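You operate a simulated robot arm through the tools that you are given. There is no shell and no other tool. Be economical: measure what you need, move in short steps, check, and stop when the job is done.

The job below is to be done with a simulated two-armed robot. You get a single attempt, and the scene is never put back.

## Task
Take the yellow blotter from the packing mat and leave it on the iron disc. Stack the iron plate labelled "N25" from the top of the packing bench on top of the iron plate labelled "V19". Pick up the green dropper bottle from the top of the packing bench with one hand, pass it to the other hand and put it on the packing mat. Fetch the white blotter block from the foam mat beside the dryer and set it on the counter before the right rack. Take the long tile from the corner counter and put it on top of the grey stone slab. Lift the black waste lid open. Do these in any order. Set down upright: dropper bottle, blotter block.

It is judged by the outcome, as a careful person would: the job done as asked, and still so three seconds after it is handed in. It fails if anything else is knocked over, pushed out of place, dropped, spilled or broken. Lids that push on must go on centred and level and be pressed home; caps that screw on are set level and turned clockwise until they are tight.

## Robot
Two 7-joint arms with two-finger parallel grippers on one trunk, on a base that drives. Base frame: it is fixed to the floor where the robot stands at the start and does not move with it; the origin is under the middle of the robot, x ahead of it, y to its left, z up. Units: mm, rad, N and s.
The left shoulder is at the start at [50, 161, 1198], the right one opposite. With the tool pointing down near the work surface each hand reaches from about 220 to 680 mm from the robot's upright axis, wherever it stands, measured 20 degrees to its own side. Places, roughly: black waste lid [-200, -1800, 400]; blotter [500, 0, 1000]; blotter block [-7250, -2250, 1000]; counter before the right rack [-9100, 200, 900]; dropper bottle [500, 750, 1000]; iron disc (9x9x3 cm) [400, 200, 900]; iron plate [500, 500, 1000]; long tile (6x12x2 cm) [-8700, -2400, 900]; packing mat [500, 0, 900]; stone slab (22x13x7 cm) [-8400, -2300, 900]. Payload 3.43 kg a hand.
The tool frame of a hand sits at the grasp point between the pads (the TCP): z along the fingers, y along the line on which they close. The tips reach 30 mm beyond it. Largest opening 94 mm; finger width 28, thickness 10; the body of the gripper, 50 by 96 mm, starts 55 mm behind the TCP.
Orientation is told as [roll, pitch, yaw] about the base's x, y, z axes, in that order, counted from this pose: with the fingers straight down and closing along the base's y, the tool's x points along the base's -x, its y along +y and its z along -z.

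## Interface
- The arms move only by the tool step_arm. It takes "left_motion", "right_motion" or both (then of equal length, played together; a hand with none holds still); each is a list of rows, each a list of 7 numbers: the turn, a rotation vector about the base's x, y, z in rad, then the shift along the base's x, y, z in mm, then the gripper command, from -1 (fully open) to 1 (shut), values between in proportion. In form: [[ax, ay, az, dx, dy, dz, jaw], ...]. A call has 1 to 8 rows; each row is the pose to reach, as a shift and turn from the pose commanded when the call began. Rows are played at 5 a second. More than 50 mm and 0.15 rad between two rows, or a gripper value outside its range, and nothing of the call is played. Where a pose cannot be reached the arm comes as near as it can. A force on the tool above 40 N (or 10 N above the force at the start of the call, whichever is more), or a blocked arm, ends the call early, and 0.2 s more pass. Each finger travels about 45 mm/s and halts on what it meets, pressing with about 35 N; the grip force reading is that of the motor and also rises with nothing between the fingers. The clock runs only during rows and for 0.2 s after the last one: add rows that repeat a pose to give the fingers time. The reply holds the time, the measured pose of the TCP, the force on the tool along the base axes, the opening and the grip force, in the units named above and with some noise, with the torque about the TCP (base axes, N m) and any sound that the robot's microphone picked up.
- Cameras (640 x 400 px; columns grow to the right, rows downward): "scene" is now at [122.6, 27.6, 1319.9]; the picture's right is [0.32, -0.95, 0.00], its down [-0.56, -0.19, -0.81] and it looks along [0.77, 0.25, -0.59] (base axes); focal length 214 px, centre (320, 200). "left" rides on the left gripper at [76, -14, -103] in its tool frame; the picture's right is [0.18, 0.98, 0.00], its down [-0.75, 0.14, -0.64] and it looks along [-0.63, 0.12, 0.77] (tool axes); focal length 243 px, centre (320, 200). "right" rides on the right gripper at [76, 14, -102] in its tool frame; the picture's right is [-0.18, 0.98, 0.00], its down [-0.75, -0.14, -0.64] and it looks along [-0.63, -0.12, 0.77] (tool axes); focal length 243 px, centre (320, 200). There is no depth. A picture from a camera that has moved, and an enlarged one, comes with that camera's place and axes in the base frame and with its lens.
- get_image(camera): a new picture of that camera. The clock stands still meanwhile.
- raise_lower(by): slides the trunk up (or, below 0, down) by that many mm; the arms and the scene camera ride with it, the base frame stays. It gives what a move gives, with no picture.
- roll_base(legs): drives the robot by 1 to 6 legs, each [ahead, left, turn to the left] in mm, mm and rad, along the robot's own axes; the way and the turn of a leg run together, so that a leg with both is an arc; at most 1500 mm and 3.142 rad a leg. The arms and the cameras ride along, it lands a little off, and it stops where it bumps. It gives what a move gives.
- aim_head(pan, tilt): turns the head with the scene camera to pan (to the left, within 1.396 rad either way) and tilt (down, from -0.506 to 1.204), counted from straight ahead of the robot. It gives what a move gives.
- inspect(camera, box): a new picture of the part [left, top, right, bottom] of that camera's present view, enlarged. The clock stands still meanwhile.
- close_job(): hands the job in; it is judged then, once.

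Work in short steps. Places have to be worked out from the pictures, the camera data and where the tool is seen: move nearer, look again, correct. Check each grasp and each placing, and mend what went wrong. You have 186 turns and 166 pictures in all, those below and enlarged ones among them. Open the grippers and draw the arms clear of the work before you hand the job in, unless the task says otherwise; then end with one line.

The tools are called after "Call:" as a command line: name --argument value ..., lists and objects as JSON in quotes. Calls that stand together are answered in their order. step_arm: Moves the arms, as the interface text tells. Its arguments: {"type":"object","properties":{"left_motion":{"type":"array","items":{"type":"array","items":{"type":"number"}}},"right_motion":{"type":"array","items":{"type":"array","items":{"type":"number"}}}},"required":[]} The other tools are called the same way: raise_lower (by) slides the trunk up or down; roll_base (legs) drives the base; aim_head (pan, tilt) turns the head that bears the scene camera; get_image (camera) takes a picture; inspect (camera, box) takes an enlarged picture of a part of a camera's view; close_job () hands the job in.

At the start:

```text
t: 0.0
left_eef_pos: [301.6, 453.3, 1214.8]
left_ee_rot: [0.0, 0.0, 0.002]
left_force: [0.1, 0.2, -0.3]
left_wrist_torque: [0.02, -0.02, -0.01]
left_grip_width: 93.8
left_finger_force: 0.1
right_eef_pos: [341.5, 52.6, 1207.1]
right_ee_rot: [-0.002, -0.001, 0.0]
right_force: [0.1, 0.5, 0.1]
right_wrist_torque: [-0.01, -0.01, 0.01]
right_grip_width: 94.0
right_finger_force: 0.0
trunk travel left (down, up): [-225.0, 42.0]
robot x, y, heading: [0.4, -1.1, -0.001]
head pan, tilt: [0.321, 0.632]
```

scene: 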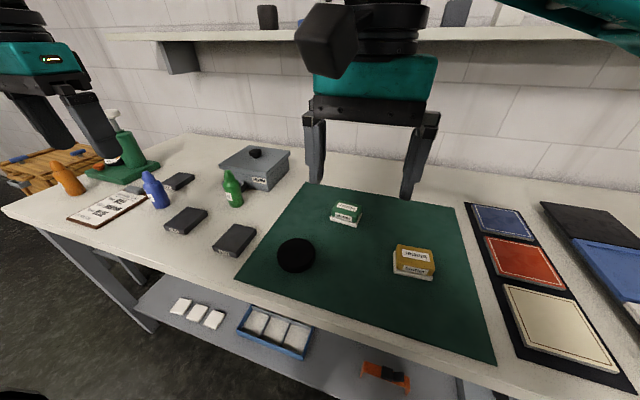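
right: 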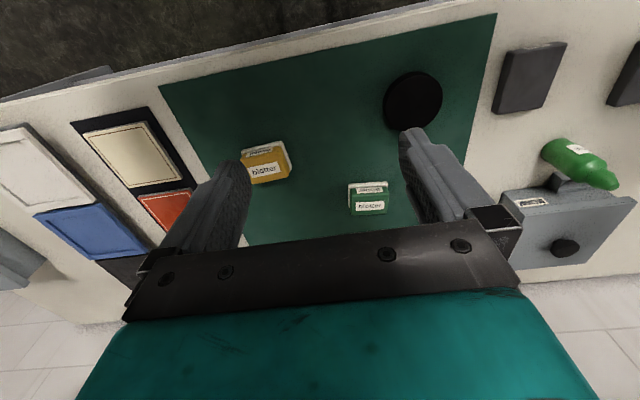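
left: 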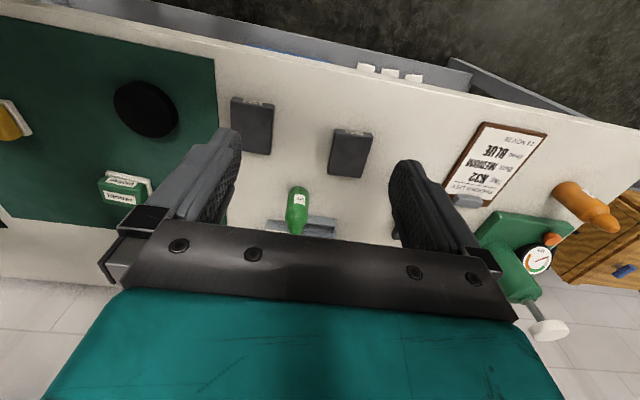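

I start by viewing the bench in enlarged pictures to read the labels and locate items.

Call:
inspect --camera "scene" --box '[40, 120, 300, 280]'

Call:
inspect --camera "left" --box '[200, 60, 420, 240]'

Call:
inspect --camera "right" --box '[200, 50, 480, 240]'

```text
2.46 times, centred on (170, 200) of scene
camera zoom: at [122.6, 27.6, 1319.9], right [0.32, -0.95, 0.0], down [-0.56, -0.19, -0.81], along [0.77, 0.25, -0.59], focal length 528 px, centre (689, 200)
```

zoom: 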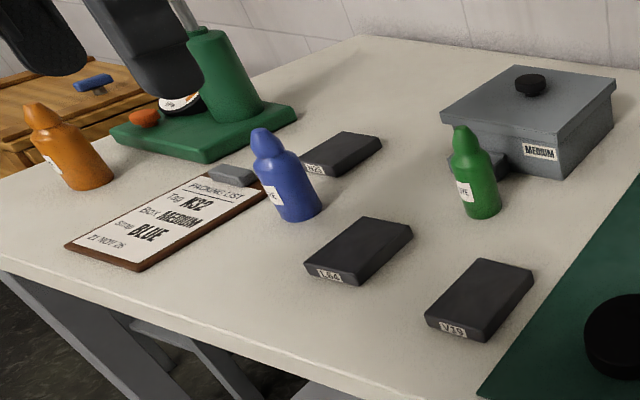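

```text
2.22 times, centred on (310, 150) of left
camera zoom: at [225.1, 440.4, 1318.8], right [-0.19, 0.98, 0.0], down [0.75, 0.14, 0.64], along [0.63, 0.12, -0.77], focal length 539 px, centre (342, 311)
```

zoom: 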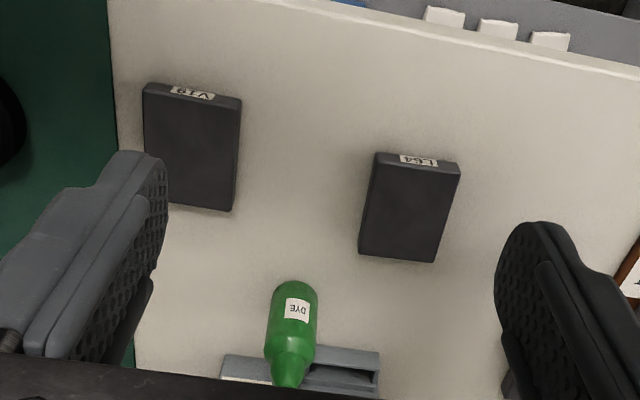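

```text
2.11 times, centred on (340, 145) of right
camera zoom: at [265.8, 65.7, 1309.9], right [0.18, 0.98, 0.0], down [0.75, -0.14, 0.64], along [0.63, -0.12, -0.77], focal length 511 px, centre (278, 316)
```

zoom: 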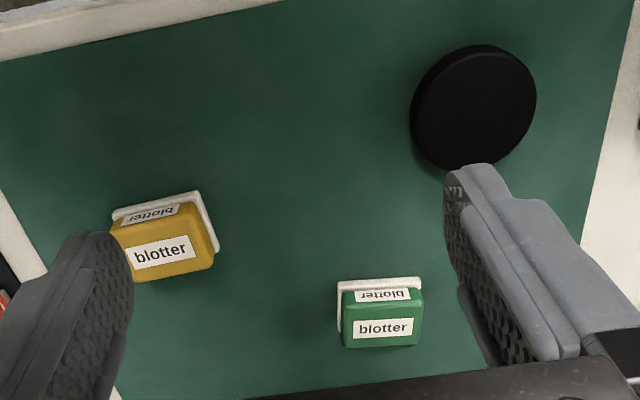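

Labels read V19 nearest the mat, L64 next, and a third partly hidden. I look closer at the third plate and the yellow blotter.

Call:
inspect --camera "scene" --box '[130, 155, 210, 215]'

Call:
inspect --camera "scene" --box '[270, 190, 450, 300]'

```text
6.67 times, centred on (170, 185) of scene
camera zoom: at [122.6, 27.6, 1319.9], right [0.32, -0.95, 0.0], down [-0.56, -0.19, -0.81], along [0.77, 0.25, -0.59], focal length 1430 px, centre (1320, 300)
```

zoom: 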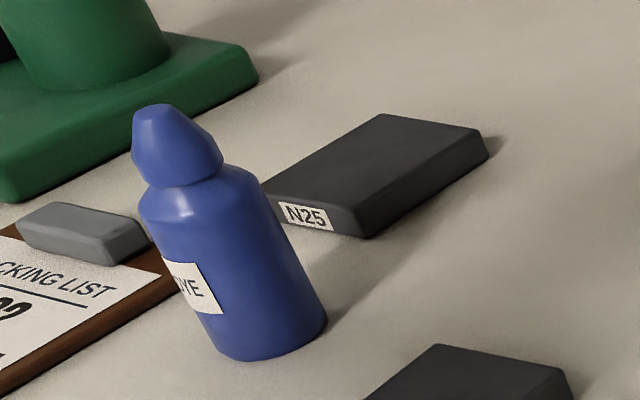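

```text
3.56 times, centred on (360, 245) of scene
camera zoom: at [122.6, 27.6, 1319.9], right [0.32, -0.95, 0.0], down [-0.56, -0.19, -0.81], along [0.77, 0.25, -0.59], focal length 763 px, centre (178, 40)
```

zoom: 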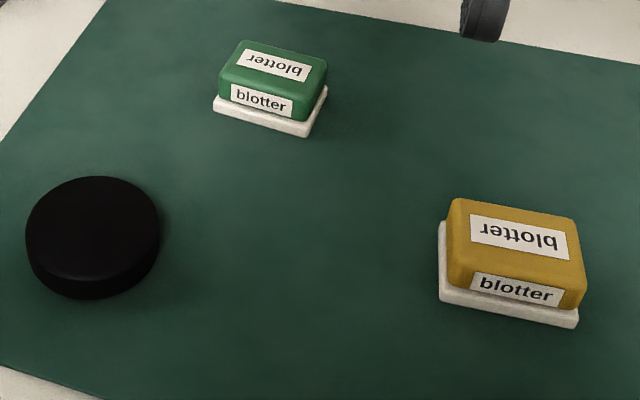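

N25 is confirmed. The yellow blotter seems to be at about [488, -84], top z≈940, turned about +0.08 rad. I bring the open right hand above it to look again.

Call:
step_arm --right_motion '[[0, 0, 0.013, 24, -23, -20, -1], [0, 0, 0.027, 48, -46, -40, -1], [0, 0, 0.04, 72, -68, -60, -1], [0, 0, 0.053, 96, -92, -85, -1], [0, 0, 0.067, 120, -115, -105, -1], [0, 0, 0.08, 143, -137, -127, -1]]'

Call:
get_image --camera "right"

Call:
get_image --camera "scene"

```text
t: 1.4
left_eef_pos: [301.1, 453.6, 1214.4]
left_ee_rot: [-0.001, -0.002, 0.002]
left_force: [0.3, -0.1, 0.2]
left_wrist_torque: [0.02, 0.01, 0.0]
left_grip_width: 94.0
left_finger_force: 0.1
right_eef_pos: [486.1, -88.9, 1078.1]
right_ee_rot: [0.001, -0.002, 0.08]
right_force: [0.8, -0.7, 0.8]
right_wrist_torque: [0.0, 0.0, -0.02]
right_grip_width: 93.9
right_finger_force: 0.1
trunk travel left (down, up): [-225.0, 42.0]
robot x, y, heading: [1.6, -2.1, -0.001]
head pan, tilt: [0.321, 0.632]
```

```text
157 pictures are left
camera right: at [408.5, -80.6, 1181.1], right [0.1, 0.99, 0.0], down [0.76, -0.08, 0.64], along [0.64, -0.07, -0.77], focal length 243 px, centre (320, 200)
```

right: 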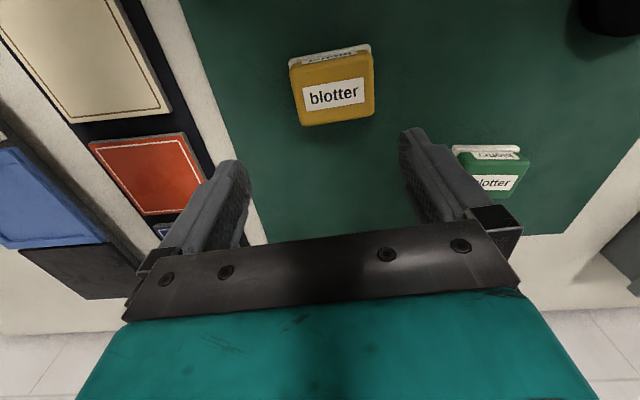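

```text
156 pictures are left
camera scene: at [122.9, 27.2, 1319.9], right [0.32, -0.95, 0.0], down [-0.56, -0.19, -0.81], along [0.77, 0.25, -0.59], focal length 214 px, centre (320, 200)
```

scene: 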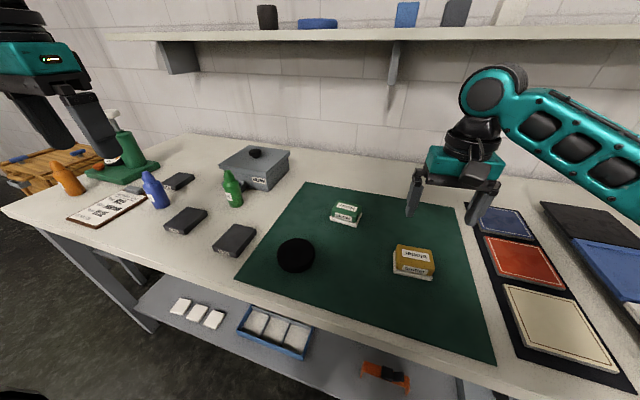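

The blotter's yellow body is about 73 mm wide, centred near [481, -75], yaw ≈0.07. I correct and lower to just above its top, then straddle it.

Call:
step_arm --right_motion '[[0, 0, 0, -4, 12, -30, -1], [0, 0, -0.01, -4, 12, -75, -1], [0, 0, -0.01, -4, 12, -100, -1]]'

Call:
get_image --camera "right"

Call:
inspect --camera "scene" --box '[340, 180, 500, 300]'

```text
t: 2.2
left_eef_pos: [301.9, 453.1, 1215.3]
left_ee_rot: [0.001, -0.001, 0.003]
left_force: [0.3, -0.1, 0.5]
left_wrist_torque: [-0.01, -0.03, 0.01]
left_grip_width: 94.1
left_finger_force: 0.1
right_eef_pos: [481.5, -70.0, 978.3]
right_ee_rot: [0.0, 0.0, 0.07]
right_force: [0.5, -0.2, -0.3]
right_wrist_torque: [-0.01, -0.02, 0.0]
right_grip_width: 94.0
right_finger_force: 0.1
trunk travel left (down, up): [-225.0, 42.0]
robot x, y, heading: [0.7, 0.1, -0.004]
head pan, tilt: [0.321, 0.632]
```

```text
155 pictures are left
camera right: at [404.0, -63.1, 1081.0], right [0.11, 0.99, 0.0], down [0.76, -0.09, 0.64], along [0.64, -0.07, -0.77], focal length 243 px, centre (320, 200)
```

right: 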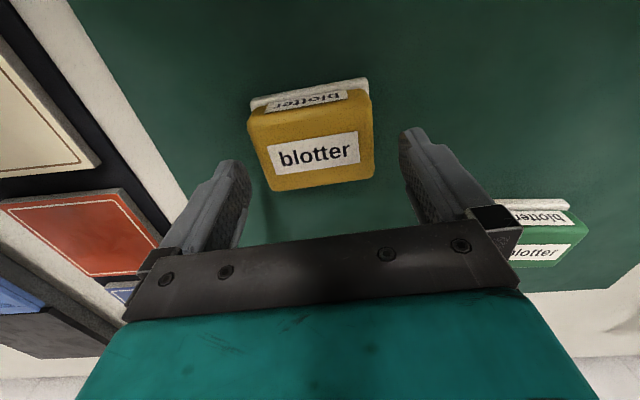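

```text
3.33 times, centred on (420, 240) of scene
camera zoom: at [122.7, 27.6, 1319.9], right [0.32, -0.95, 0.0], down [-0.56, -0.19, -0.81], along [0.77, 0.25, -0.59], focal length 715 px, centre (-13, 67)
```

zoom: 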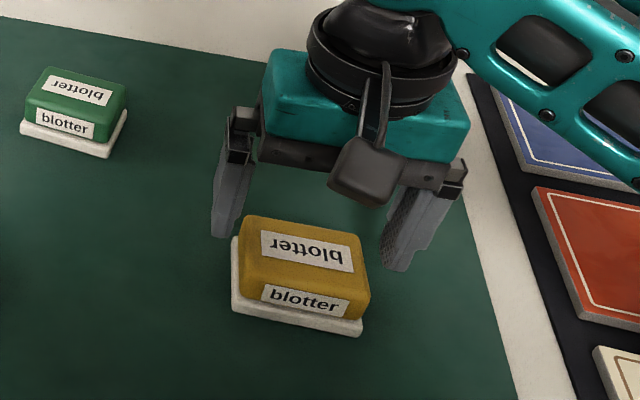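

Centre again works out to [480, -75]. I lower with a 5 mm correction and close on the yellow body.

Call:
step_arm --right_motion '[[0, 0, -0.015, -1, -5, -25, -1], [0, 0, -0.015, -1, -5, -46, -1], [0, 0, -0.015, -1, -5, -46, 0.2], [0, 0, -0.015, -1, -5, -46, 0.6], [0, 0, -0.015, -1, -5, -46, 0.6], [0, 0, -0.015, -1, -5, -46, 0.6]]'

Call:
get_image --camera "right"

```text
t: 3.6
left_eef_pos: [300.5, 454.2, 1216.1]
left_ee_rot: [0.002, -0.001, 0.002]
left_force: [0.2, -0.2, 0.2]
left_wrist_torque: [-0.01, -0.02, -0.03]
left_grip_width: 93.9
left_finger_force: 0.2
right_eef_pos: [482.5, -76.9, 934.5]
right_ee_rot: [0.0, -0.002, 0.054]
right_force: [2.0, -0.2, 8.8]
right_wrist_torque: [-0.3, -0.04, 0.23]
right_grip_width: 79.6
right_finger_force: 35.0
trunk travel left (down, up): [-225.0, 42.0]
robot x, y, heading: [-0.4, -1.9, -0.001]
head pan, tilt: [0.321, 0.632]
```

```text
153 pictures are left
camera right: at [403.4, -67.6, 1036.9], right [0.13, 0.99, 0.0], down [0.76, -0.1, 0.64], along [0.64, -0.08, -0.77], focal length 243 px, centre (320, 200)
```

right: 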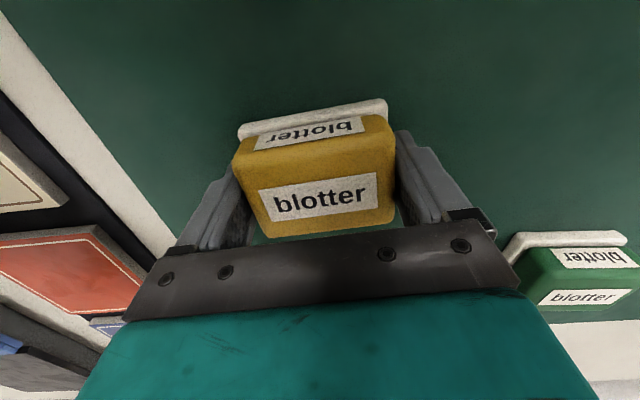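

Gripped at 80 mm. I lift it and see how heavy and how it hangs.

Call:
step_arm --right_motion '[[0, 0, 0, 0, 0, 30, 0.6], [0, 0, 0, 0, 0, 70, 0.6], [0, 0, 0, 0, 0, 100, 0.6], [0, 0, 0, -12, 45, 100, 0.6], [0, 0, 0, -24, 92, 100, 0.6], [0, 0, 0, -36, 139, 100, 0.6], [0, 0, 0, -46, 186, 100, 0.6]]'

Call:
get_image --camera "right"

Call:
get_image --camera "scene"

```text
t: 5.2
left_eef_pos: [300.3, 454.7, 1214.0]
left_ee_rot: [0.0, -0.002, 0.002]
left_force: [-0.5, 0.6, 1.3]
left_wrist_torque: [-0.04, 0.0, 0.02]
left_grip_width: 93.9
left_finger_force: 0.0
right_eef_pos: [431.5, 109.6, 1034.6]
right_ee_rot: [-0.002, 0.001, 0.053]
right_force: [0.1, 0.3, -0.9]
right_wrist_torque: [0.01, -0.01, 0.01]
right_grip_width: 18.5
right_finger_force: 0.1
trunk travel left (down, up): [-225.0, 42.0]
robot x, y, heading: [2.7, 1.6, 0.001]
head pan, tilt: [0.321, 0.632]
```

```text
152 pictures are left
camera right: at [354.9, 118.9, 1137.4], right [0.13, 0.99, 0.0], down [0.76, -0.1, 0.64], along [0.64, -0.08, -0.77], focal length 243 px, centre (320, 200)
```

right: 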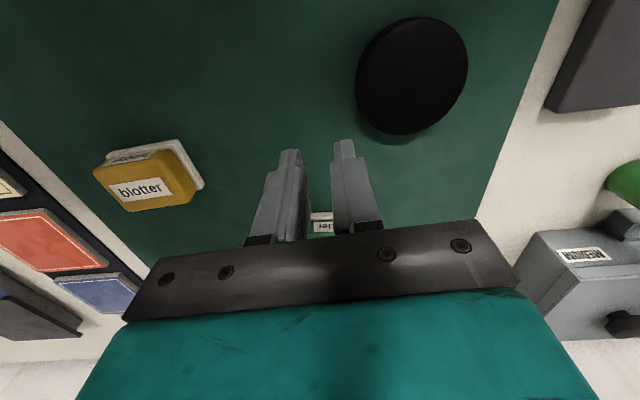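

```text
151 pictures are left
camera scene: at [122.2, 28.5, 1319.9], right [0.32, -0.95, 0.0], down [-0.56, -0.19, -0.81], along [0.77, 0.25, -0.59], focal length 214 px, centre (320, 200)
```

scene: 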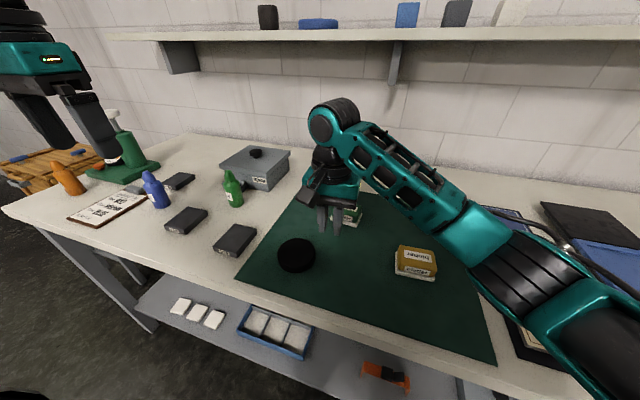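

The blotter slipped out and stayed on the mat. I look closely at its shape to choose a better grasp.

Call:
inspect --camera "right" --box '[70, 120, 230, 220]'

Call:
inspect --camera "scene" --box '[375, 230, 455, 290]'

```text
4.00 times, centred on (150, 170) of right
camera zoom: at [354.9, 118.9, 1137.4], right [0.13, 0.99, 0.0], down [0.76, -0.1, 0.64], along [0.64, -0.08, -0.77], focal length 970 px, centre (1000, 320)
```

zoom: 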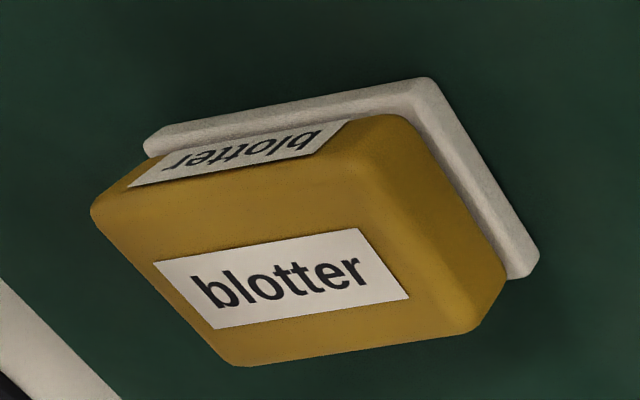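

```text
6.67 times, centred on (415, 260) of scene
camera zoom: at [122.2, 28.5, 1319.9], right [0.32, -0.95, 0.0], down [-0.56, -0.19, -0.81], along [0.77, 0.25, -0.59], focal length 1430 px, centre (-313, -200)
```

zoom: 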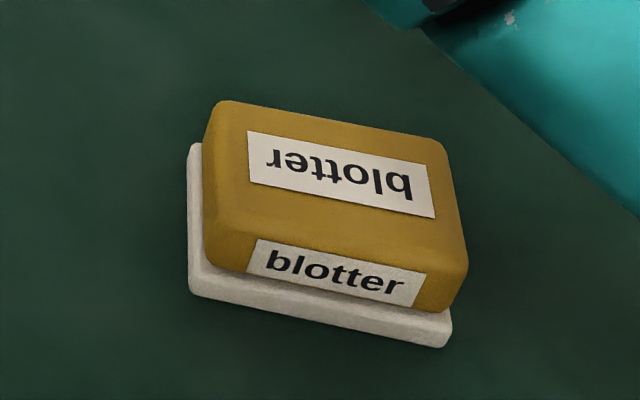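

Reworking the views, the block's top is only about z≈920, so I gripped just its rounded edge. I'll grip its short side (along x, 65 mm) down low instead, so I turn the right hand by 90° while moving back over it.

Call:
step_arm --right_motion '[[0, 0, 0.145, 8, -25, 10, -1], [0, 0, 0.29, 16, -50, 15, -1], [0, 0, 0.435, 24, -75, 20, -1], [0, 0, 0.58, 32, -100, 20, -1], [0, 0, 0.725, 40, -125, 20, -1], [0, 0, 0.87, 48, -150, 20, -1], [0, 0, 1.015, 56, -175, 20, -1], [0, 0, 1.16, 58, -190, 20, -1]]'

Call:
step_arm --right_motion '[[0, 0, 0.12, 0, -2, 0, -1], [0, 0, 0.25, 0, -3, 0, -1], [0, 0, 0.375, 0, -3, 0, -1]]'

Call:
get_image --camera "right"

Call:
inspect --camera "scene" --box '[340, 180, 500, 300]'

```text
t: 7.0
left_eef_pos: [301.3, 455.0, 1215.3]
left_ee_rot: [-0.001, -0.001, 0.003]
left_force: [-0.2, 1.1, 0.9]
left_wrist_torque: [-0.02, 0.02, 0.02]
left_grip_width: 93.9
left_finger_force: 0.1
right_eef_pos: [491.9, -83.6, 1054.7]
right_ee_rot: [0.0, 0.0, 1.218]
right_force: [0.4, -0.2, 0.8]
right_wrist_torque: [0.01, -0.02, -0.01]
right_grip_width: 94.1
right_finger_force: 0.0
trunk travel left (down, up): [-225.0, 42.0]
robot x, y, heading: [-0.8, -3.5, 0.001]
head pan, tilt: [0.321, 0.632]
```

```text
t: 7.8
left_eef_pos: [299.6, 454.4, 1214.3]
left_ee_rot: [0.001, -0.001, 0.003]
left_force: [-0.8, 0.9, -0.3]
left_wrist_torque: [0.01, 0.01, 0.03]
left_grip_width: 94.0
left_finger_force: 0.0
right_eef_pos: [491.3, -84.5, 1054.6]
right_ee_rot: [0.0, 0.0, 1.592]
right_force: [0.7, -0.1, 0.3]
right_wrist_torque: [0.0, 0.01, -0.03]
right_grip_width: 93.8
right_finger_force: 0.2
trunk travel left (down, up): [-225.0, 42.0]
robot x, y, heading: [-0.1, -1.0, -0.003]
head pan, tilt: [0.321, 0.632]
```

```text
148 pictures are left
camera right: at [478.7, -162.5, 1158.0], right [-0.99, 0.16, 0.0], down [0.12, 0.76, 0.64], along [0.1, 0.63, -0.77], focal length 243 px, centre (320, 200)
```

right: 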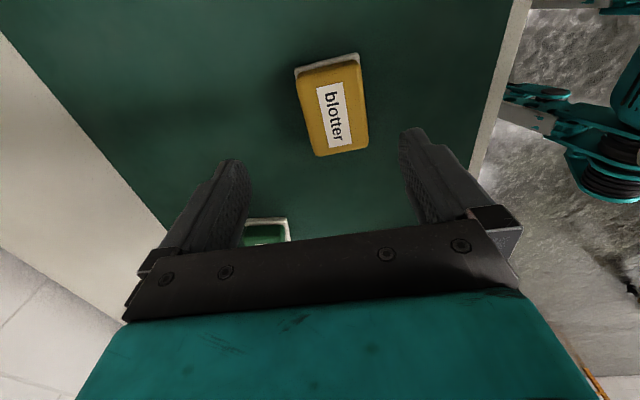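

```text
3.33 times, centred on (420, 240) of scene
camera zoom: at [122.6, 27.6, 1319.9], right [0.32, -0.95, 0.0], down [-0.56, -0.19, -0.81], along [0.77, 0.25, -0.59], focal length 715 px, centre (-13, 67)
```

zoom: 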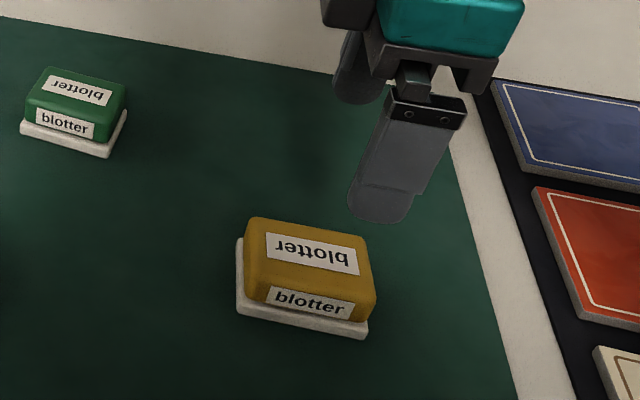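

Block centre now reads about [481, -77]. I shift, and lower to just above the block to check the straddle.

Call:
step_arm --right_motion '[[0, 0, 0.02, -5, 4, -30, -1], [0, 0, 0.04, -10, 7, -65, -1], [0, 0, 0.04, -10, 7, -92, -1]]'

Call:
get_image --camera "right"

Call:
inspect --camera "scene" --box '[360, 200, 480, 300]'

```text
t: 8.6
left_eef_pos: [301.1, 453.8, 1214.6]
left_ee_rot: [-0.001, -0.002, 0.001]
left_force: [0.4, 0.7, -0.3]
left_wrist_torque: [-0.04, -0.03, 0.02]
left_grip_width: 94.1
left_finger_force: 0.1
right_eef_pos: [484.1, -78.9, 961.2]
right_ee_rot: [0.001, -0.001, 1.633]
right_force: [-0.1, 0.5, 0.0]
right_wrist_torque: [0.03, 0.01, -0.04]
right_grip_width: 94.0
right_finger_force: 0.1
trunk travel left (down, up): [-225.0, 42.0]
robot x, y, heading: [1.1, -1.5, -0.003]
head pan, tilt: [0.321, 0.632]
```

```text
146 pictures are left
camera right: at [472.8, -157.3, 1064.2], right [-0.99, 0.12, 0.0], down [0.1, 0.76, 0.64], along [0.08, 0.64, -0.77], focal length 243 px, centre (320, 200)
```

right: 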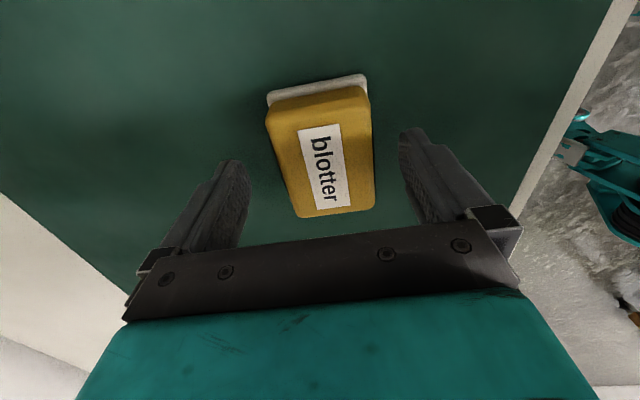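

```text
4.00 times, centred on (420, 250) of scene
camera zoom: at [122.7, 27.6, 1319.9], right [0.32, -0.95, 0.0], down [-0.56, -0.19, -0.81], along [0.77, 0.25, -0.59], focal length 858 px, centre (-80, 0)
```

zoom: 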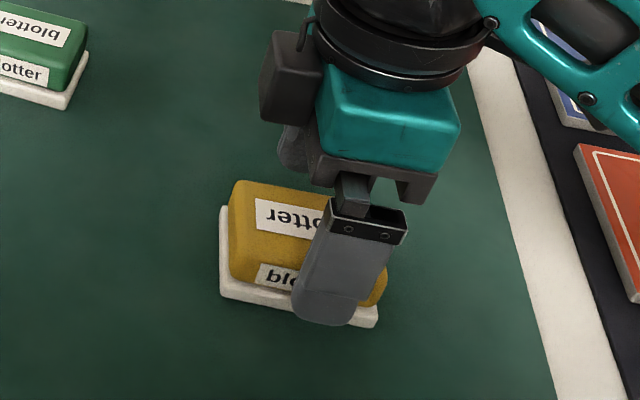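

The straddle looks right; I shift 5 mm left and go down so the tips sit around z≈888, then close.

Call:
step_arm --right_motion '[[0, 0, 0, -1, 5, -20, -1], [0, 0, 0, -1, 5, -42, -1], [0, 0, 0, -1, 5, -42, 0], [0, 0, 0, -1, 5, -42, 0.6], [0, 0, 0, -1, 5, -42, 0.8], [0, 0, 0, -1, 5, -42, 0.8]]'

Call:
get_image --camera "right"

```text
t: 9.2
left_eef_pos: [301.0, 454.6, 1215.1]
left_ee_rot: [0.001, -0.002, 0.0]
left_force: [0.0, 0.2, -1.8]
left_wrist_torque: [0.03, 0.03, 0.02]
left_grip_width: 94.2
left_finger_force: 0.0
right_eef_pos: [482.3, -73.9, 934.4]
right_ee_rot: [-0.003, 0.0, 1.632]
right_force: [-11.3, -2.9, 12.3]
right_wrist_torque: [-0.25, 1.02, -0.06]
right_grip_width: 93.7
right_finger_force: 0.0
trunk travel left (down, up): [-225.0, 42.0]
robot x, y, heading: [0.8, 0.0, 0.0]
head pan, tilt: [0.321, 0.632]
stopped in row 2 (right hand): the force on the tool passed its limit (the readings are from after the stop); the commanded pose is now the measured one
```

```text
144 pictures are left
camera right: at [471.2, -153.1, 1037.0], right [-0.99, 0.12, 0.0], down [0.09, 0.76, 0.64], along [0.08, 0.64, -0.77], focal length 243 px, centre (320, 200)
```

right: 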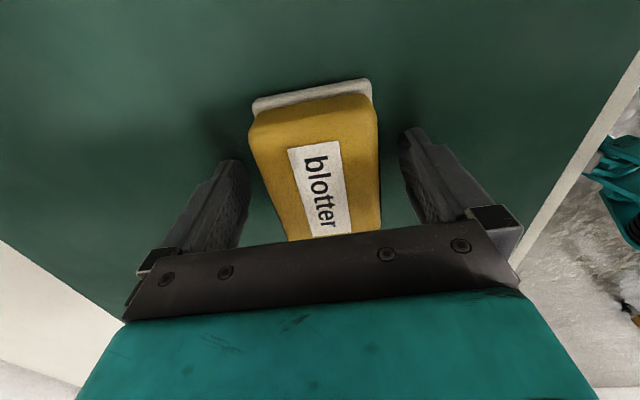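

The tips touched the mat at z≈904, so the mat surface is higher than I assumed, and the block's top is really ≈942. The first grip only pinched the white edge; I raise 12 mm to grip the yellow body itself.

Call:
step_arm --right_motion '[[0, 0, 0, 0, 0, 12, -1], [0, 0, 0, 0, 0, 12, 0], [0, 0, 0, 0, 0, 12, 0.6], [0, 0, 0, 0, 0, 12, 0.8], [0, 0, 0, 0, 0, 12, 0.8], [0, 0, 0, 0, 0, 12, 0.8]]'

Call:
get_image --camera "right"

```text
t: 10.6
left_eef_pos: [301.0, 453.9, 1214.8]
left_ee_rot: [0.0, -0.003, 0.0]
left_force: [-0.8, 0.8, 0.1]
left_wrist_torque: [0.01, 0.02, -0.03]
left_grip_width: 94.1
left_finger_force: 0.0
right_eef_pos: [484.1, -76.3, 945.6]
right_ee_rot: [-0.005, -0.002, 1.629]
right_force: [0.6, 0.3, 0.7]
right_wrist_torque: [0.01, -0.02, 0.0]
right_grip_width: 59.8
right_finger_force: 34.9
trunk travel left (down, up): [-225.0, 42.0]
robot x, y, heading: [-2.7, -0.2, 0.004]
head pan, tilt: [0.321, 0.632]
```

```text
143 pictures are left
camera right: at [473.5, -153.7, 1047.3], right [-0.99, 0.13, 0.0], down [0.09, 0.76, 0.64], along [0.08, 0.64, -0.76], focal length 243 px, centre (320, 200)
```

right: 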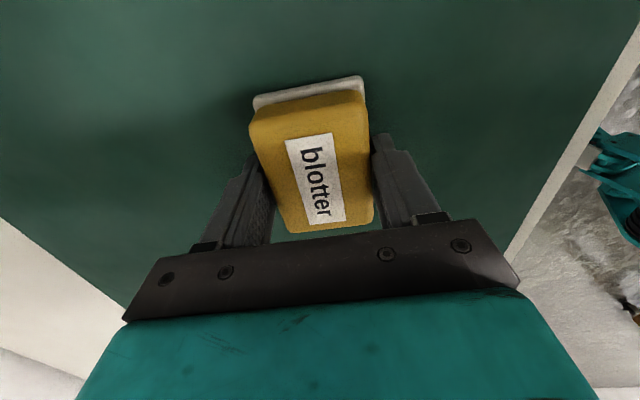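

Clean grip at 60 mm on the yellow body. I lift a little and check.

Call:
step_arm --right_motion '[[0, 0, 0, 0, 0, 15, 0.8], [0, 0, 0, 0, 0, 40, 0.8], [0, 0, 0, 0, 0, 70, 0.8]]'

Call:
get_image --camera "right"

Call:
inspect --camera "scene" --box '[240, 160, 480, 310]'

```text
t: 11.4
left_eef_pos: [301.3, 453.4, 1214.9]
left_ee_rot: [0.001, -0.002, 0.001]
left_force: [0.0, -0.1, 0.0]
left_wrist_torque: [0.0, 0.01, 0.0]
left_grip_width: 94.0
left_finger_force: 0.0
right_eef_pos: [483.7, -72.5, 1015.6]
right_ee_rot: [-0.005, 0.0, 1.631]
right_force: [0.2, 0.0, -1.2]
right_wrist_torque: [0.03, -0.01, -0.01]
right_grip_width: 59.7
right_finger_force: 35.1
trunk travel left (down, up): [-225.0, 42.0]
robot x, y, heading: [-5.0, 2.2, -0.002]
head pan, tilt: [0.321, 0.632]
```

```text
142 pictures are left
camera right: at [471.9, -150.8, 1117.9], right [-0.99, 0.13, 0.0], down [0.09, 0.76, 0.64], along [0.08, 0.64, -0.76], focal length 243 px, centre (320, 200)
```

right: 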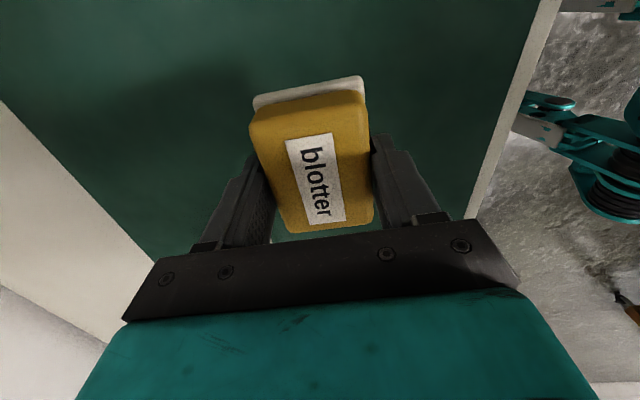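

```text
2.67 times, centred on (360, 235) of scene
camera zoom: at [122.6, 27.6, 1319.9], right [0.32, -0.95, 0.0], down [-0.56, -0.19, -0.81], along [0.77, 0.25, -0.59], focal length 572 px, centre (213, 107)
```

zoom: 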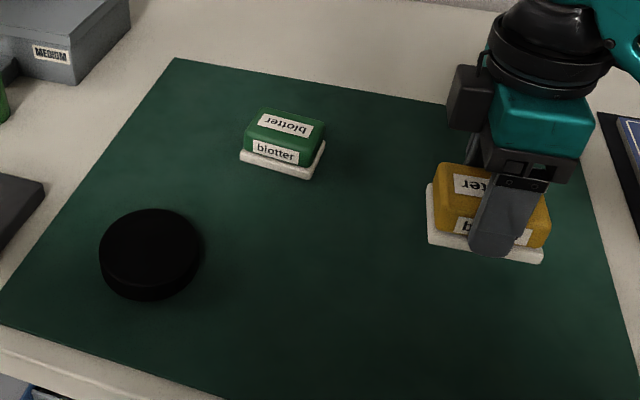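

The blotter is held firmly. With the corrected surface height, the disc centre is about [410, 181], top ≈934. I carry the blotter over it.

Call:
step_arm --right_motion '[[0, 0, 0, -12, 42, 5, 0.8], [0, 0, 0, -24, 85, 10, 0.8], [0, 0, 0, -37, 128, 10, 0.8], [0, 0, 0, -49, 171, 10, 0.8], [0, 0, 0, -61, 214, 10, 0.8], [0, 0, 0, -74, 257, 5, 0.8], [0, 0, 0, -74, 257, 0, 0.8]]'

Call:
get_image --camera "right"

Call:
inspect --camera "scene" --box '[240, 170, 400, 290]'

Call:
inspect --camera "left" --box '[40, 0, 360, 200]'

```text
t: 13.0
left_eef_pos: [301.1, 454.7, 1216.6]
left_ee_rot: [0.0, -0.001, 0.003]
left_force: [0.8, 0.1, -0.1]
left_wrist_torque: [-0.01, 0.02, 0.01]
left_grip_width: 94.2
left_finger_force: 0.0
right_eef_pos: [410.3, 184.5, 1014.6]
right_ee_rot: [-0.006, -0.003, 1.629]
right_force: [-0.1, 0.0, -1.7]
right_wrist_torque: [-0.03, 0.0, -0.01]
right_grip_width: 59.6
right_finger_force: 35.4
trunk travel left (down, up): [-225.0, 42.0]
robot x, y, heading: [3.1, 1.8, -0.001]
head pan, tilt: [0.321, 0.632]
```

```text
140 pictures are left
camera right: at [398.3, 106.3, 1117.2], right [-0.99, 0.13, 0.0], down [0.09, 0.76, 0.64], along [0.08, 0.64, -0.76], focal length 243 px, centre (320, 200)
```

right: 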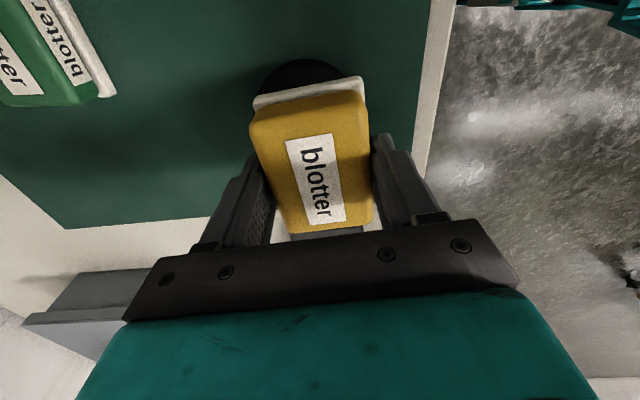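

```text
3.33 times, centred on (320, 230) of scene
camera zoom: at [122.9, 27.2, 1319.9], right [0.32, -0.95, 0.0], down [-0.56, -0.19, -0.81], along [0.77, 0.25, -0.59], focal length 715 px, centre (320, 100)
```

zoom: 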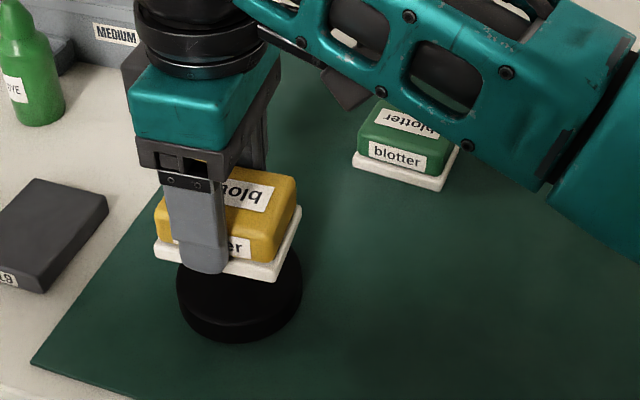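

```text
2.00 times, centred on (200, 100) of left
camera zoom: at [225.7, 440.0, 1318.7], right [-0.19, 0.98, 0.0], down [0.75, 0.14, 0.64], along [0.63, 0.12, -0.77], focal length 485 px, centre (560, 400)
```

zoom: 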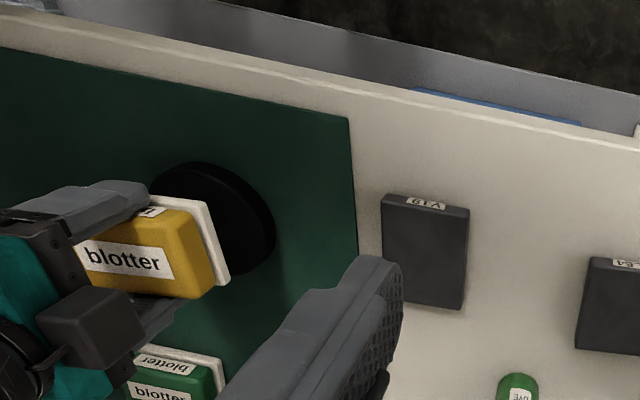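

In the scene view the block's centre is within several mm of the disc's; I shift [-5, -3] and lower until it touches.

Call:
step_arm --right_motion '[[0, 0, 0, -5, -3, -15, 0.8], [0, 0, 0, -5, -3, -28, 0.8], [0, 0, 0, -5, -3, -34, 0.8], [0, 0, 0, -5, -3, -38, 0.8], [0, 0, 0, -5, -3, -40, 0.8]]'

Call:
inspect --camera "scene" --box '[240, 170, 400, 290]'

```text
t: 14.2
left_eef_pos: [302.2, 453.4, 1215.5]
left_ee_rot: [0.001, -0.002, 0.001]
left_force: [-0.6, 0.9, -0.6]
left_wrist_torque: [-0.03, 0.01, -0.01]
left_grip_width: 94.0
left_finger_force: 0.0
right_eef_pos: [406.3, 179.9, 974.6]
right_ee_rot: [-0.005, -0.003, 1.629]
right_force: [-0.6, 1.6, -0.7]
right_wrist_torque: [0.02, 0.0, 0.0]
right_grip_width: 59.9
right_finger_force: 35.1
trunk travel left (down, up): [-225.0, 42.0]
robot x, y, heading: [-0.7, -0.3, 0.001]
head pan, tilt: [0.321, 0.632]
```

```text
3.33 times, centred on (320, 230) of scene
camera zoom: at [122.8, 27.5, 1319.9], right [0.32, -0.95, 0.0], down [-0.56, -0.19, -0.81], along [0.77, 0.25, -0.59], focal length 715 px, centre (320, 100)
```

zoom: 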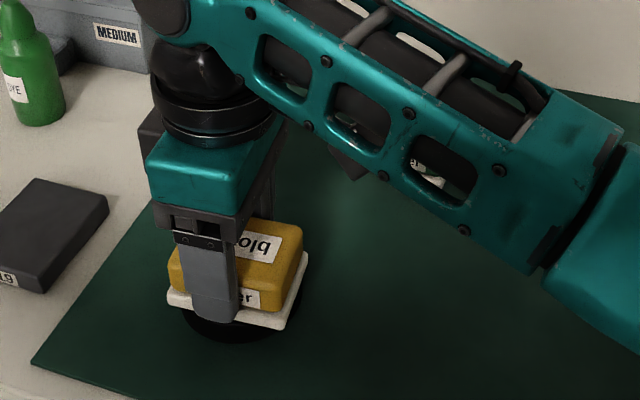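

Well aligned and just above the disc; I keep lowering in small steps until contact.

Call:
step_arm --right_motion '[[0, 0, 0, 0, 0, -3, 0.8], [0, 0, 0, 0, 0, -6, 0.8], [0, 0, 0, 0, 0, -8, 0.8]]'

Call:
inspect --camera "scene" --box '[260, 210, 360, 275]'

```text
t: 15.0
left_eef_pos: [301.0, 453.7, 1216.1]
left_ee_rot: [-0.001, -0.002, 0.002]
left_force: [-0.4, -1.2, -0.7]
left_wrist_torque: [-0.02, -0.01, -0.02]
left_grip_width: 93.9
left_finger_force: 0.0
right_eef_pos: [405.0, 180.1, 968.1]
right_ee_rot: [-0.008, -0.003, 1.632]
right_force: [1.1, -2.3, 11.9]
right_wrist_torque: [-0.26, 0.19, 0.04]
right_grip_width: 59.7
right_finger_force: 35.1
trunk travel left (down, up): [-225.0, 42.0]
robot x, y, heading: [2.1, -0.1, -0.001]
head pan, tilt: [0.321, 0.632]
```

```text
6.15 times, centred on (310, 242) of scene
camera zoom: at [122.1, 26.8, 1320.3], right [0.32, -0.95, 0.0], down [-0.56, -0.19, -0.81], along [0.77, 0.25, -0.59], focal length 1320 px, centre (382, -62)
```

zoom: 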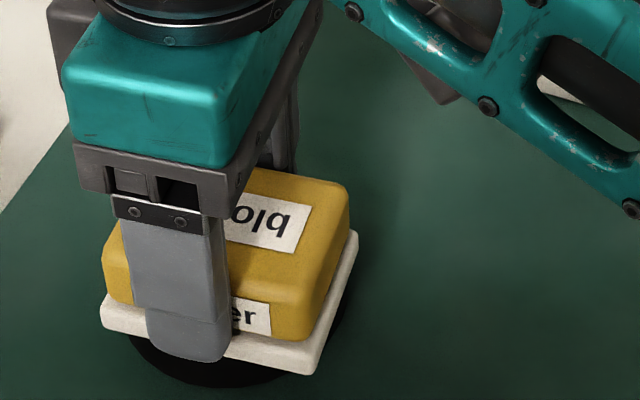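

Contact at 12 N; the blotter rests on the disc. I open and rise straight up.

Call:
step_arm --right_motion '[[0, 0, 0, 0, 0, 2, 0.3], [0, 0, 0, 0, 0, 2, -1], [0, 0, 0, 0, 0, 2, -1], [0, 0, 0, 0, 0, 2, -1], [0, 0, 0, 0, 0, 40, -1], [0, 0, 0, 0, 0, 85, -1], [0, 0, 0, 0, -40, 110, -1]]'

Call:
get_image --camera "scene"

Call:
get_image --camera "right"

```text
t: 16.6
left_eef_pos: [300.1, 451.4, 1215.3]
left_ee_rot: [0.001, -0.002, 0.002]
left_force: [0.0, 0.0, 0.1]
left_wrist_torque: [0.02, 0.02, 0.0]
left_grip_width: 93.9
left_finger_force: 0.2
right_eef_pos: [406.2, 135.2, 1076.4]
right_ee_rot: [-0.005, -0.003, 1.631]
right_force: [0.0, 0.0, 0.4]
right_wrist_torque: [0.01, 0.0, -0.02]
right_grip_width: 93.9
right_finger_force: 0.1
trunk travel left (down, up): [-225.0, 42.0]
robot x, y, heading: [1.6, 1.1, 0.0]
head pan, tilt: [0.321, 0.632]
```

```text
135 pictures are left
camera scene: at [123.0, 26.1, 1319.9], right [0.31, -0.95, 0.0], down [-0.56, -0.19, -0.81], along [0.77, 0.25, -0.59], focal length 214 px, centre (320, 200)
```

scene: 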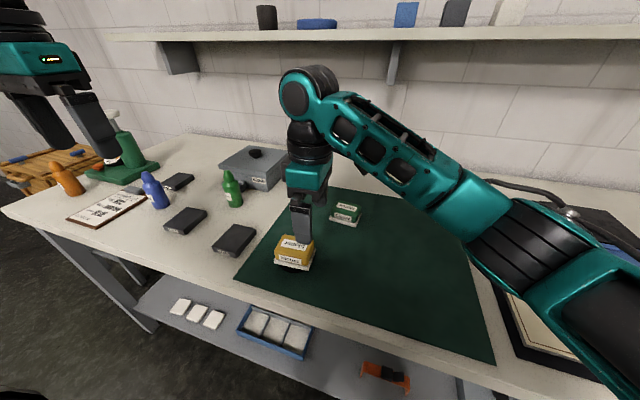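

```text
134 pictures are left
camera right: at [394.1, 55.8, 1179.1], right [-0.99, 0.13, 0.0], down [0.09, 0.76, 0.65], along [0.08, 0.64, -0.76], focal length 243 px, centre (320, 200)
```

right: 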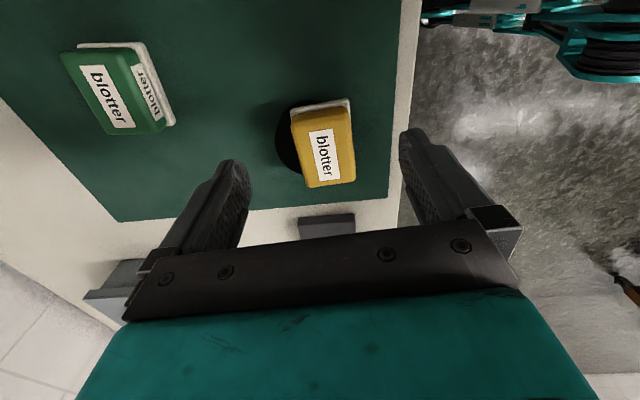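

The blotter sits on the disc. I check how well centred it is.

Call:
inspect --camera "right" --box '[250, 70, 390, 200]'

Call:
inspect --camera "scene" --box '[250, 200, 350, 290]'

```text
3.08 times, centred on (320, 135) of right
camera zoom: at [394.1, 55.8, 1179.1], right [-0.99, 0.13, 0.0], down [0.09, 0.76, 0.65], along [0.08, 0.64, -0.76], focal length 746 px, centre (320, 400)
```

zoom: 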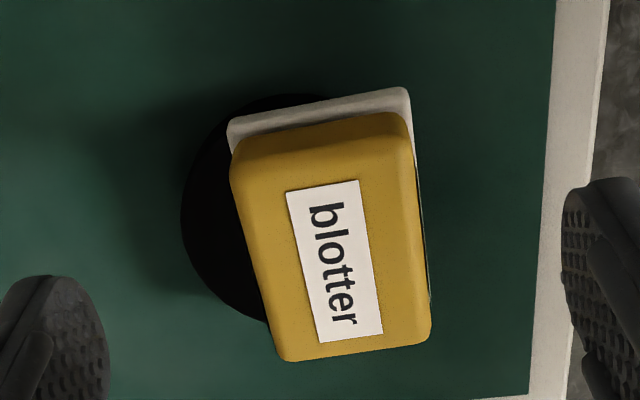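

```text
4.44 times, centred on (300, 245) of scene
camera zoom: at [123.0, 26.1, 1319.9], right [0.31, -0.95, 0.0], down [-0.56, -0.19, -0.81], along [0.77, 0.25, -0.59], focal length 953 px, centre (409, 0)
```

zoom: 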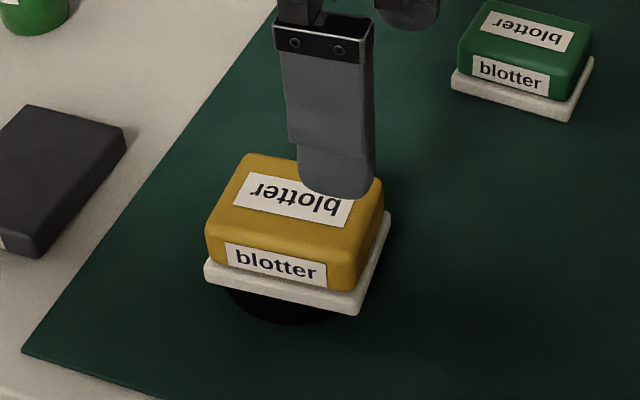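

The blotter is stable on the disc. Now I draw the right hand up and turn it back to yaw 0 before driving left toward N25.

Call:
step_arm --right_motion '[[0, 0, -0.145, -8, -10, 20, -1], [0, 0, -0.29, -16, -20, 40, -1], [0, 0, -0.435, -24, -30, 60, -1], [0, 0, -0.58, -32, -40, 80, -1], [0, 0, -0.725, -40, -50, 95, -1], [0, 0, -0.87, -50, -60, 110, -1], [0, 0, -1.015, -60, -70, 120, -1], [0, 0, -1.16, -66, -80, 130, -1]]'

Call:
step_arm --right_motion '[[0, 0, -0.145, 0, -40, 0, -1], [0, 0, -0.29, 0, -80, 0, -1], [0, 0, -0.435, 0, -110, 0, -1], [0, 0, -0.47, 0, -130, 0, -1]]'

Call:
roll_base --legs '[[0, 480, 0]]'

Call:
get_image --camera "scene"

Call:
get_image --camera "left"

```text
t: 18.4
left_eef_pos: [300.7, 454.1, 1214.8]
left_ee_rot: [-0.001, -0.002, 0.001]
left_force: [-0.4, -0.5, 0.3]
left_wrist_torque: [-0.02, 0.0, -0.01]
left_grip_width: 94.0
left_finger_force: 0.0
right_eef_pos: [337.2, 59.8, 1207.5]
right_ee_rot: [-0.005, 0.002, 0.466]
right_force: [0.7, 0.7, 1.0]
right_wrist_torque: [0.01, 0.0, -0.03]
right_grip_width: 94.0
right_finger_force: 0.1
trunk travel left (down, up): [-225.0, 42.0]
robot x, y, heading: [0.3, 2.3, -0.0]
head pan, tilt: [0.321, 0.632]
```

```text
t: 19.4
left_eef_pos: [300.9, 453.4, 1214.7]
left_ee_rot: [0.0, -0.002, 0.0]
left_force: [0.4, 0.2, 0.1]
left_wrist_torque: [0.02, 0.02, 0.0]
left_grip_width: 93.9
left_finger_force: 0.0
right_eef_pos: [337.3, -70.9, 1209.0]
right_ee_rot: [-0.007, -0.002, -0.001]
right_force: [-0.4, 0.4, 0.3]
right_wrist_torque: [0.0, -0.02, 0.03]
right_grip_width: 94.0
right_finger_force: 0.1
trunk travel left (down, up): [-225.0, 42.0]
robot x, y, heading: [0.7, 2.3, 0.002]
head pan, tilt: [0.321, 0.632]
```

```text
t: 22.2
left_eef_pos: [292.2, 933.8, 1214.6]
left_ee_rot: [0.0, -0.002, 0.016]
left_force: [-0.9, 1.2, -0.9]
left_wrist_torque: [-0.03, -0.04, 0.02]
left_grip_width: 93.9
left_finger_force: 0.1
right_eef_pos: [335.3, 410.7, 1209.7]
right_ee_rot: [-0.004, 0.0, 0.015]
right_force: [-0.4, 0.2, 0.8]
right_wrist_torque: [-0.02, 0.03, 0.02]
right_grip_width: 94.0
right_finger_force: 0.0
trunk travel left (down, up): [-225.0, 42.0]
robot x, y, heading: [-5.1, 477.9, 0.016]
head pan, tilt: [0.321, 0.632]
```

```text
131 pictures are left
camera scene: at [119.3, 505.1, 1319.9], right [0.33, -0.94, 0.0], down [-0.56, -0.19, -0.81], along [0.76, 0.26, -0.59], focal length 214 px, centre (320, 200)
```

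scene: 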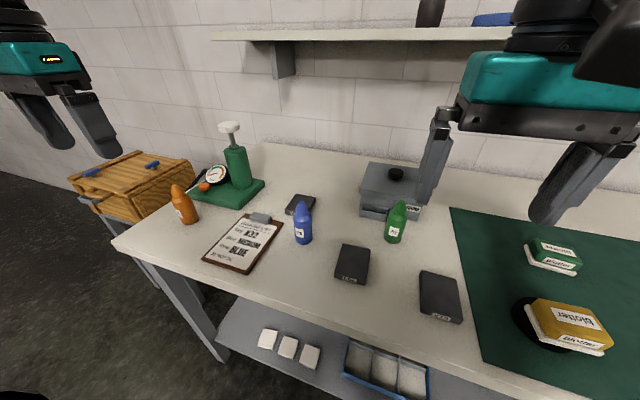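

```text
130 pictures are left
camera left: at [216.4, 919.3, 1318.6], right [-0.2, 0.98, 0.0], down [0.75, 0.15, 0.64], along [0.63, 0.13, -0.77], focal length 243 px, centre (320, 200)
```

left: 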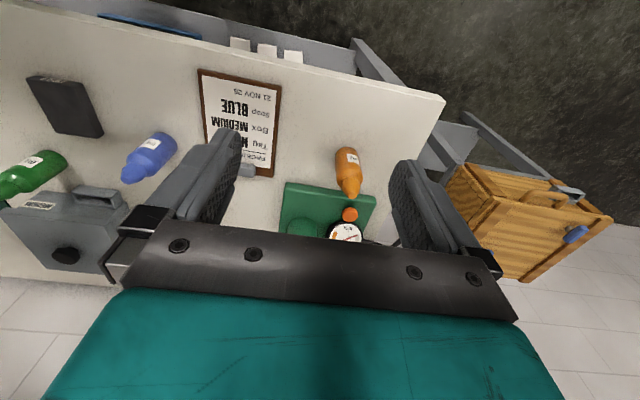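

N25 is at about [604, 737] by this view too. I move the left hand above it at a safe height.

Call:
step_arm --left_motion '[[0, 0, 0, 39, -25, -5, -1], [0, 0, 0, 78, -50, -15, -1], [0, 0, 0, 117, -75, -30, -1], [0, 0, 0, 156, -100, -50, -1], [0, 0, 0, 195, -125, -65, -1], [0, 0, 0, 234, -150, -85, -1], [0, 0, 0, 273, -175, -105, -1], [0, 0, -0.01, 310, -196, -125, -1]]'

Call:
get_image --camera "left"

Call:
inspect --camera "scene" --box '[250, 120, 450, 250]'

```text
refused: row 4 steps farther than a row can; nothing moved
```

```text
129 pictures are left
camera left: at [216.4, 919.3, 1318.6], right [-0.2, 0.98, 0.0], down [0.75, 0.15, 0.64], along [0.63, 0.13, -0.77], focal length 243 px, centre (320, 200)
```

left: 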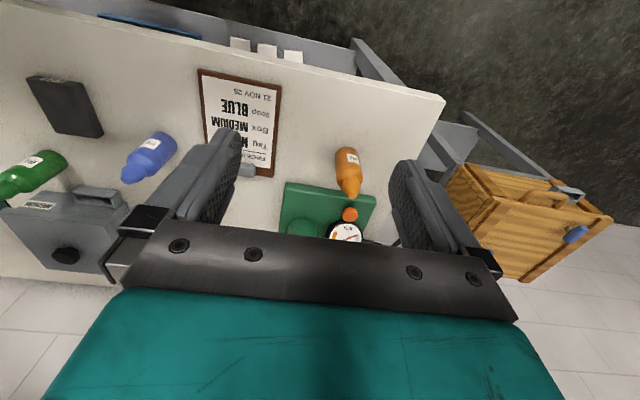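

```text
3.08 times, centred on (350, 185) of scene
camera zoom: at [119.3, 505.1, 1319.9], right [0.33, -0.94, 0.0], down [-0.56, -0.19, -0.81], along [0.76, 0.26, -0.59], focal length 660 px, centre (228, 246)
```

zoom: 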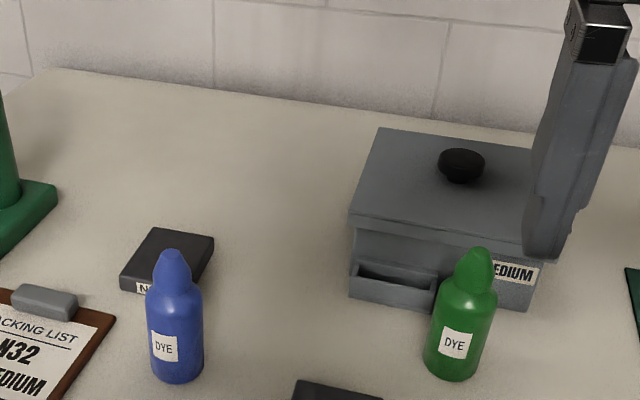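

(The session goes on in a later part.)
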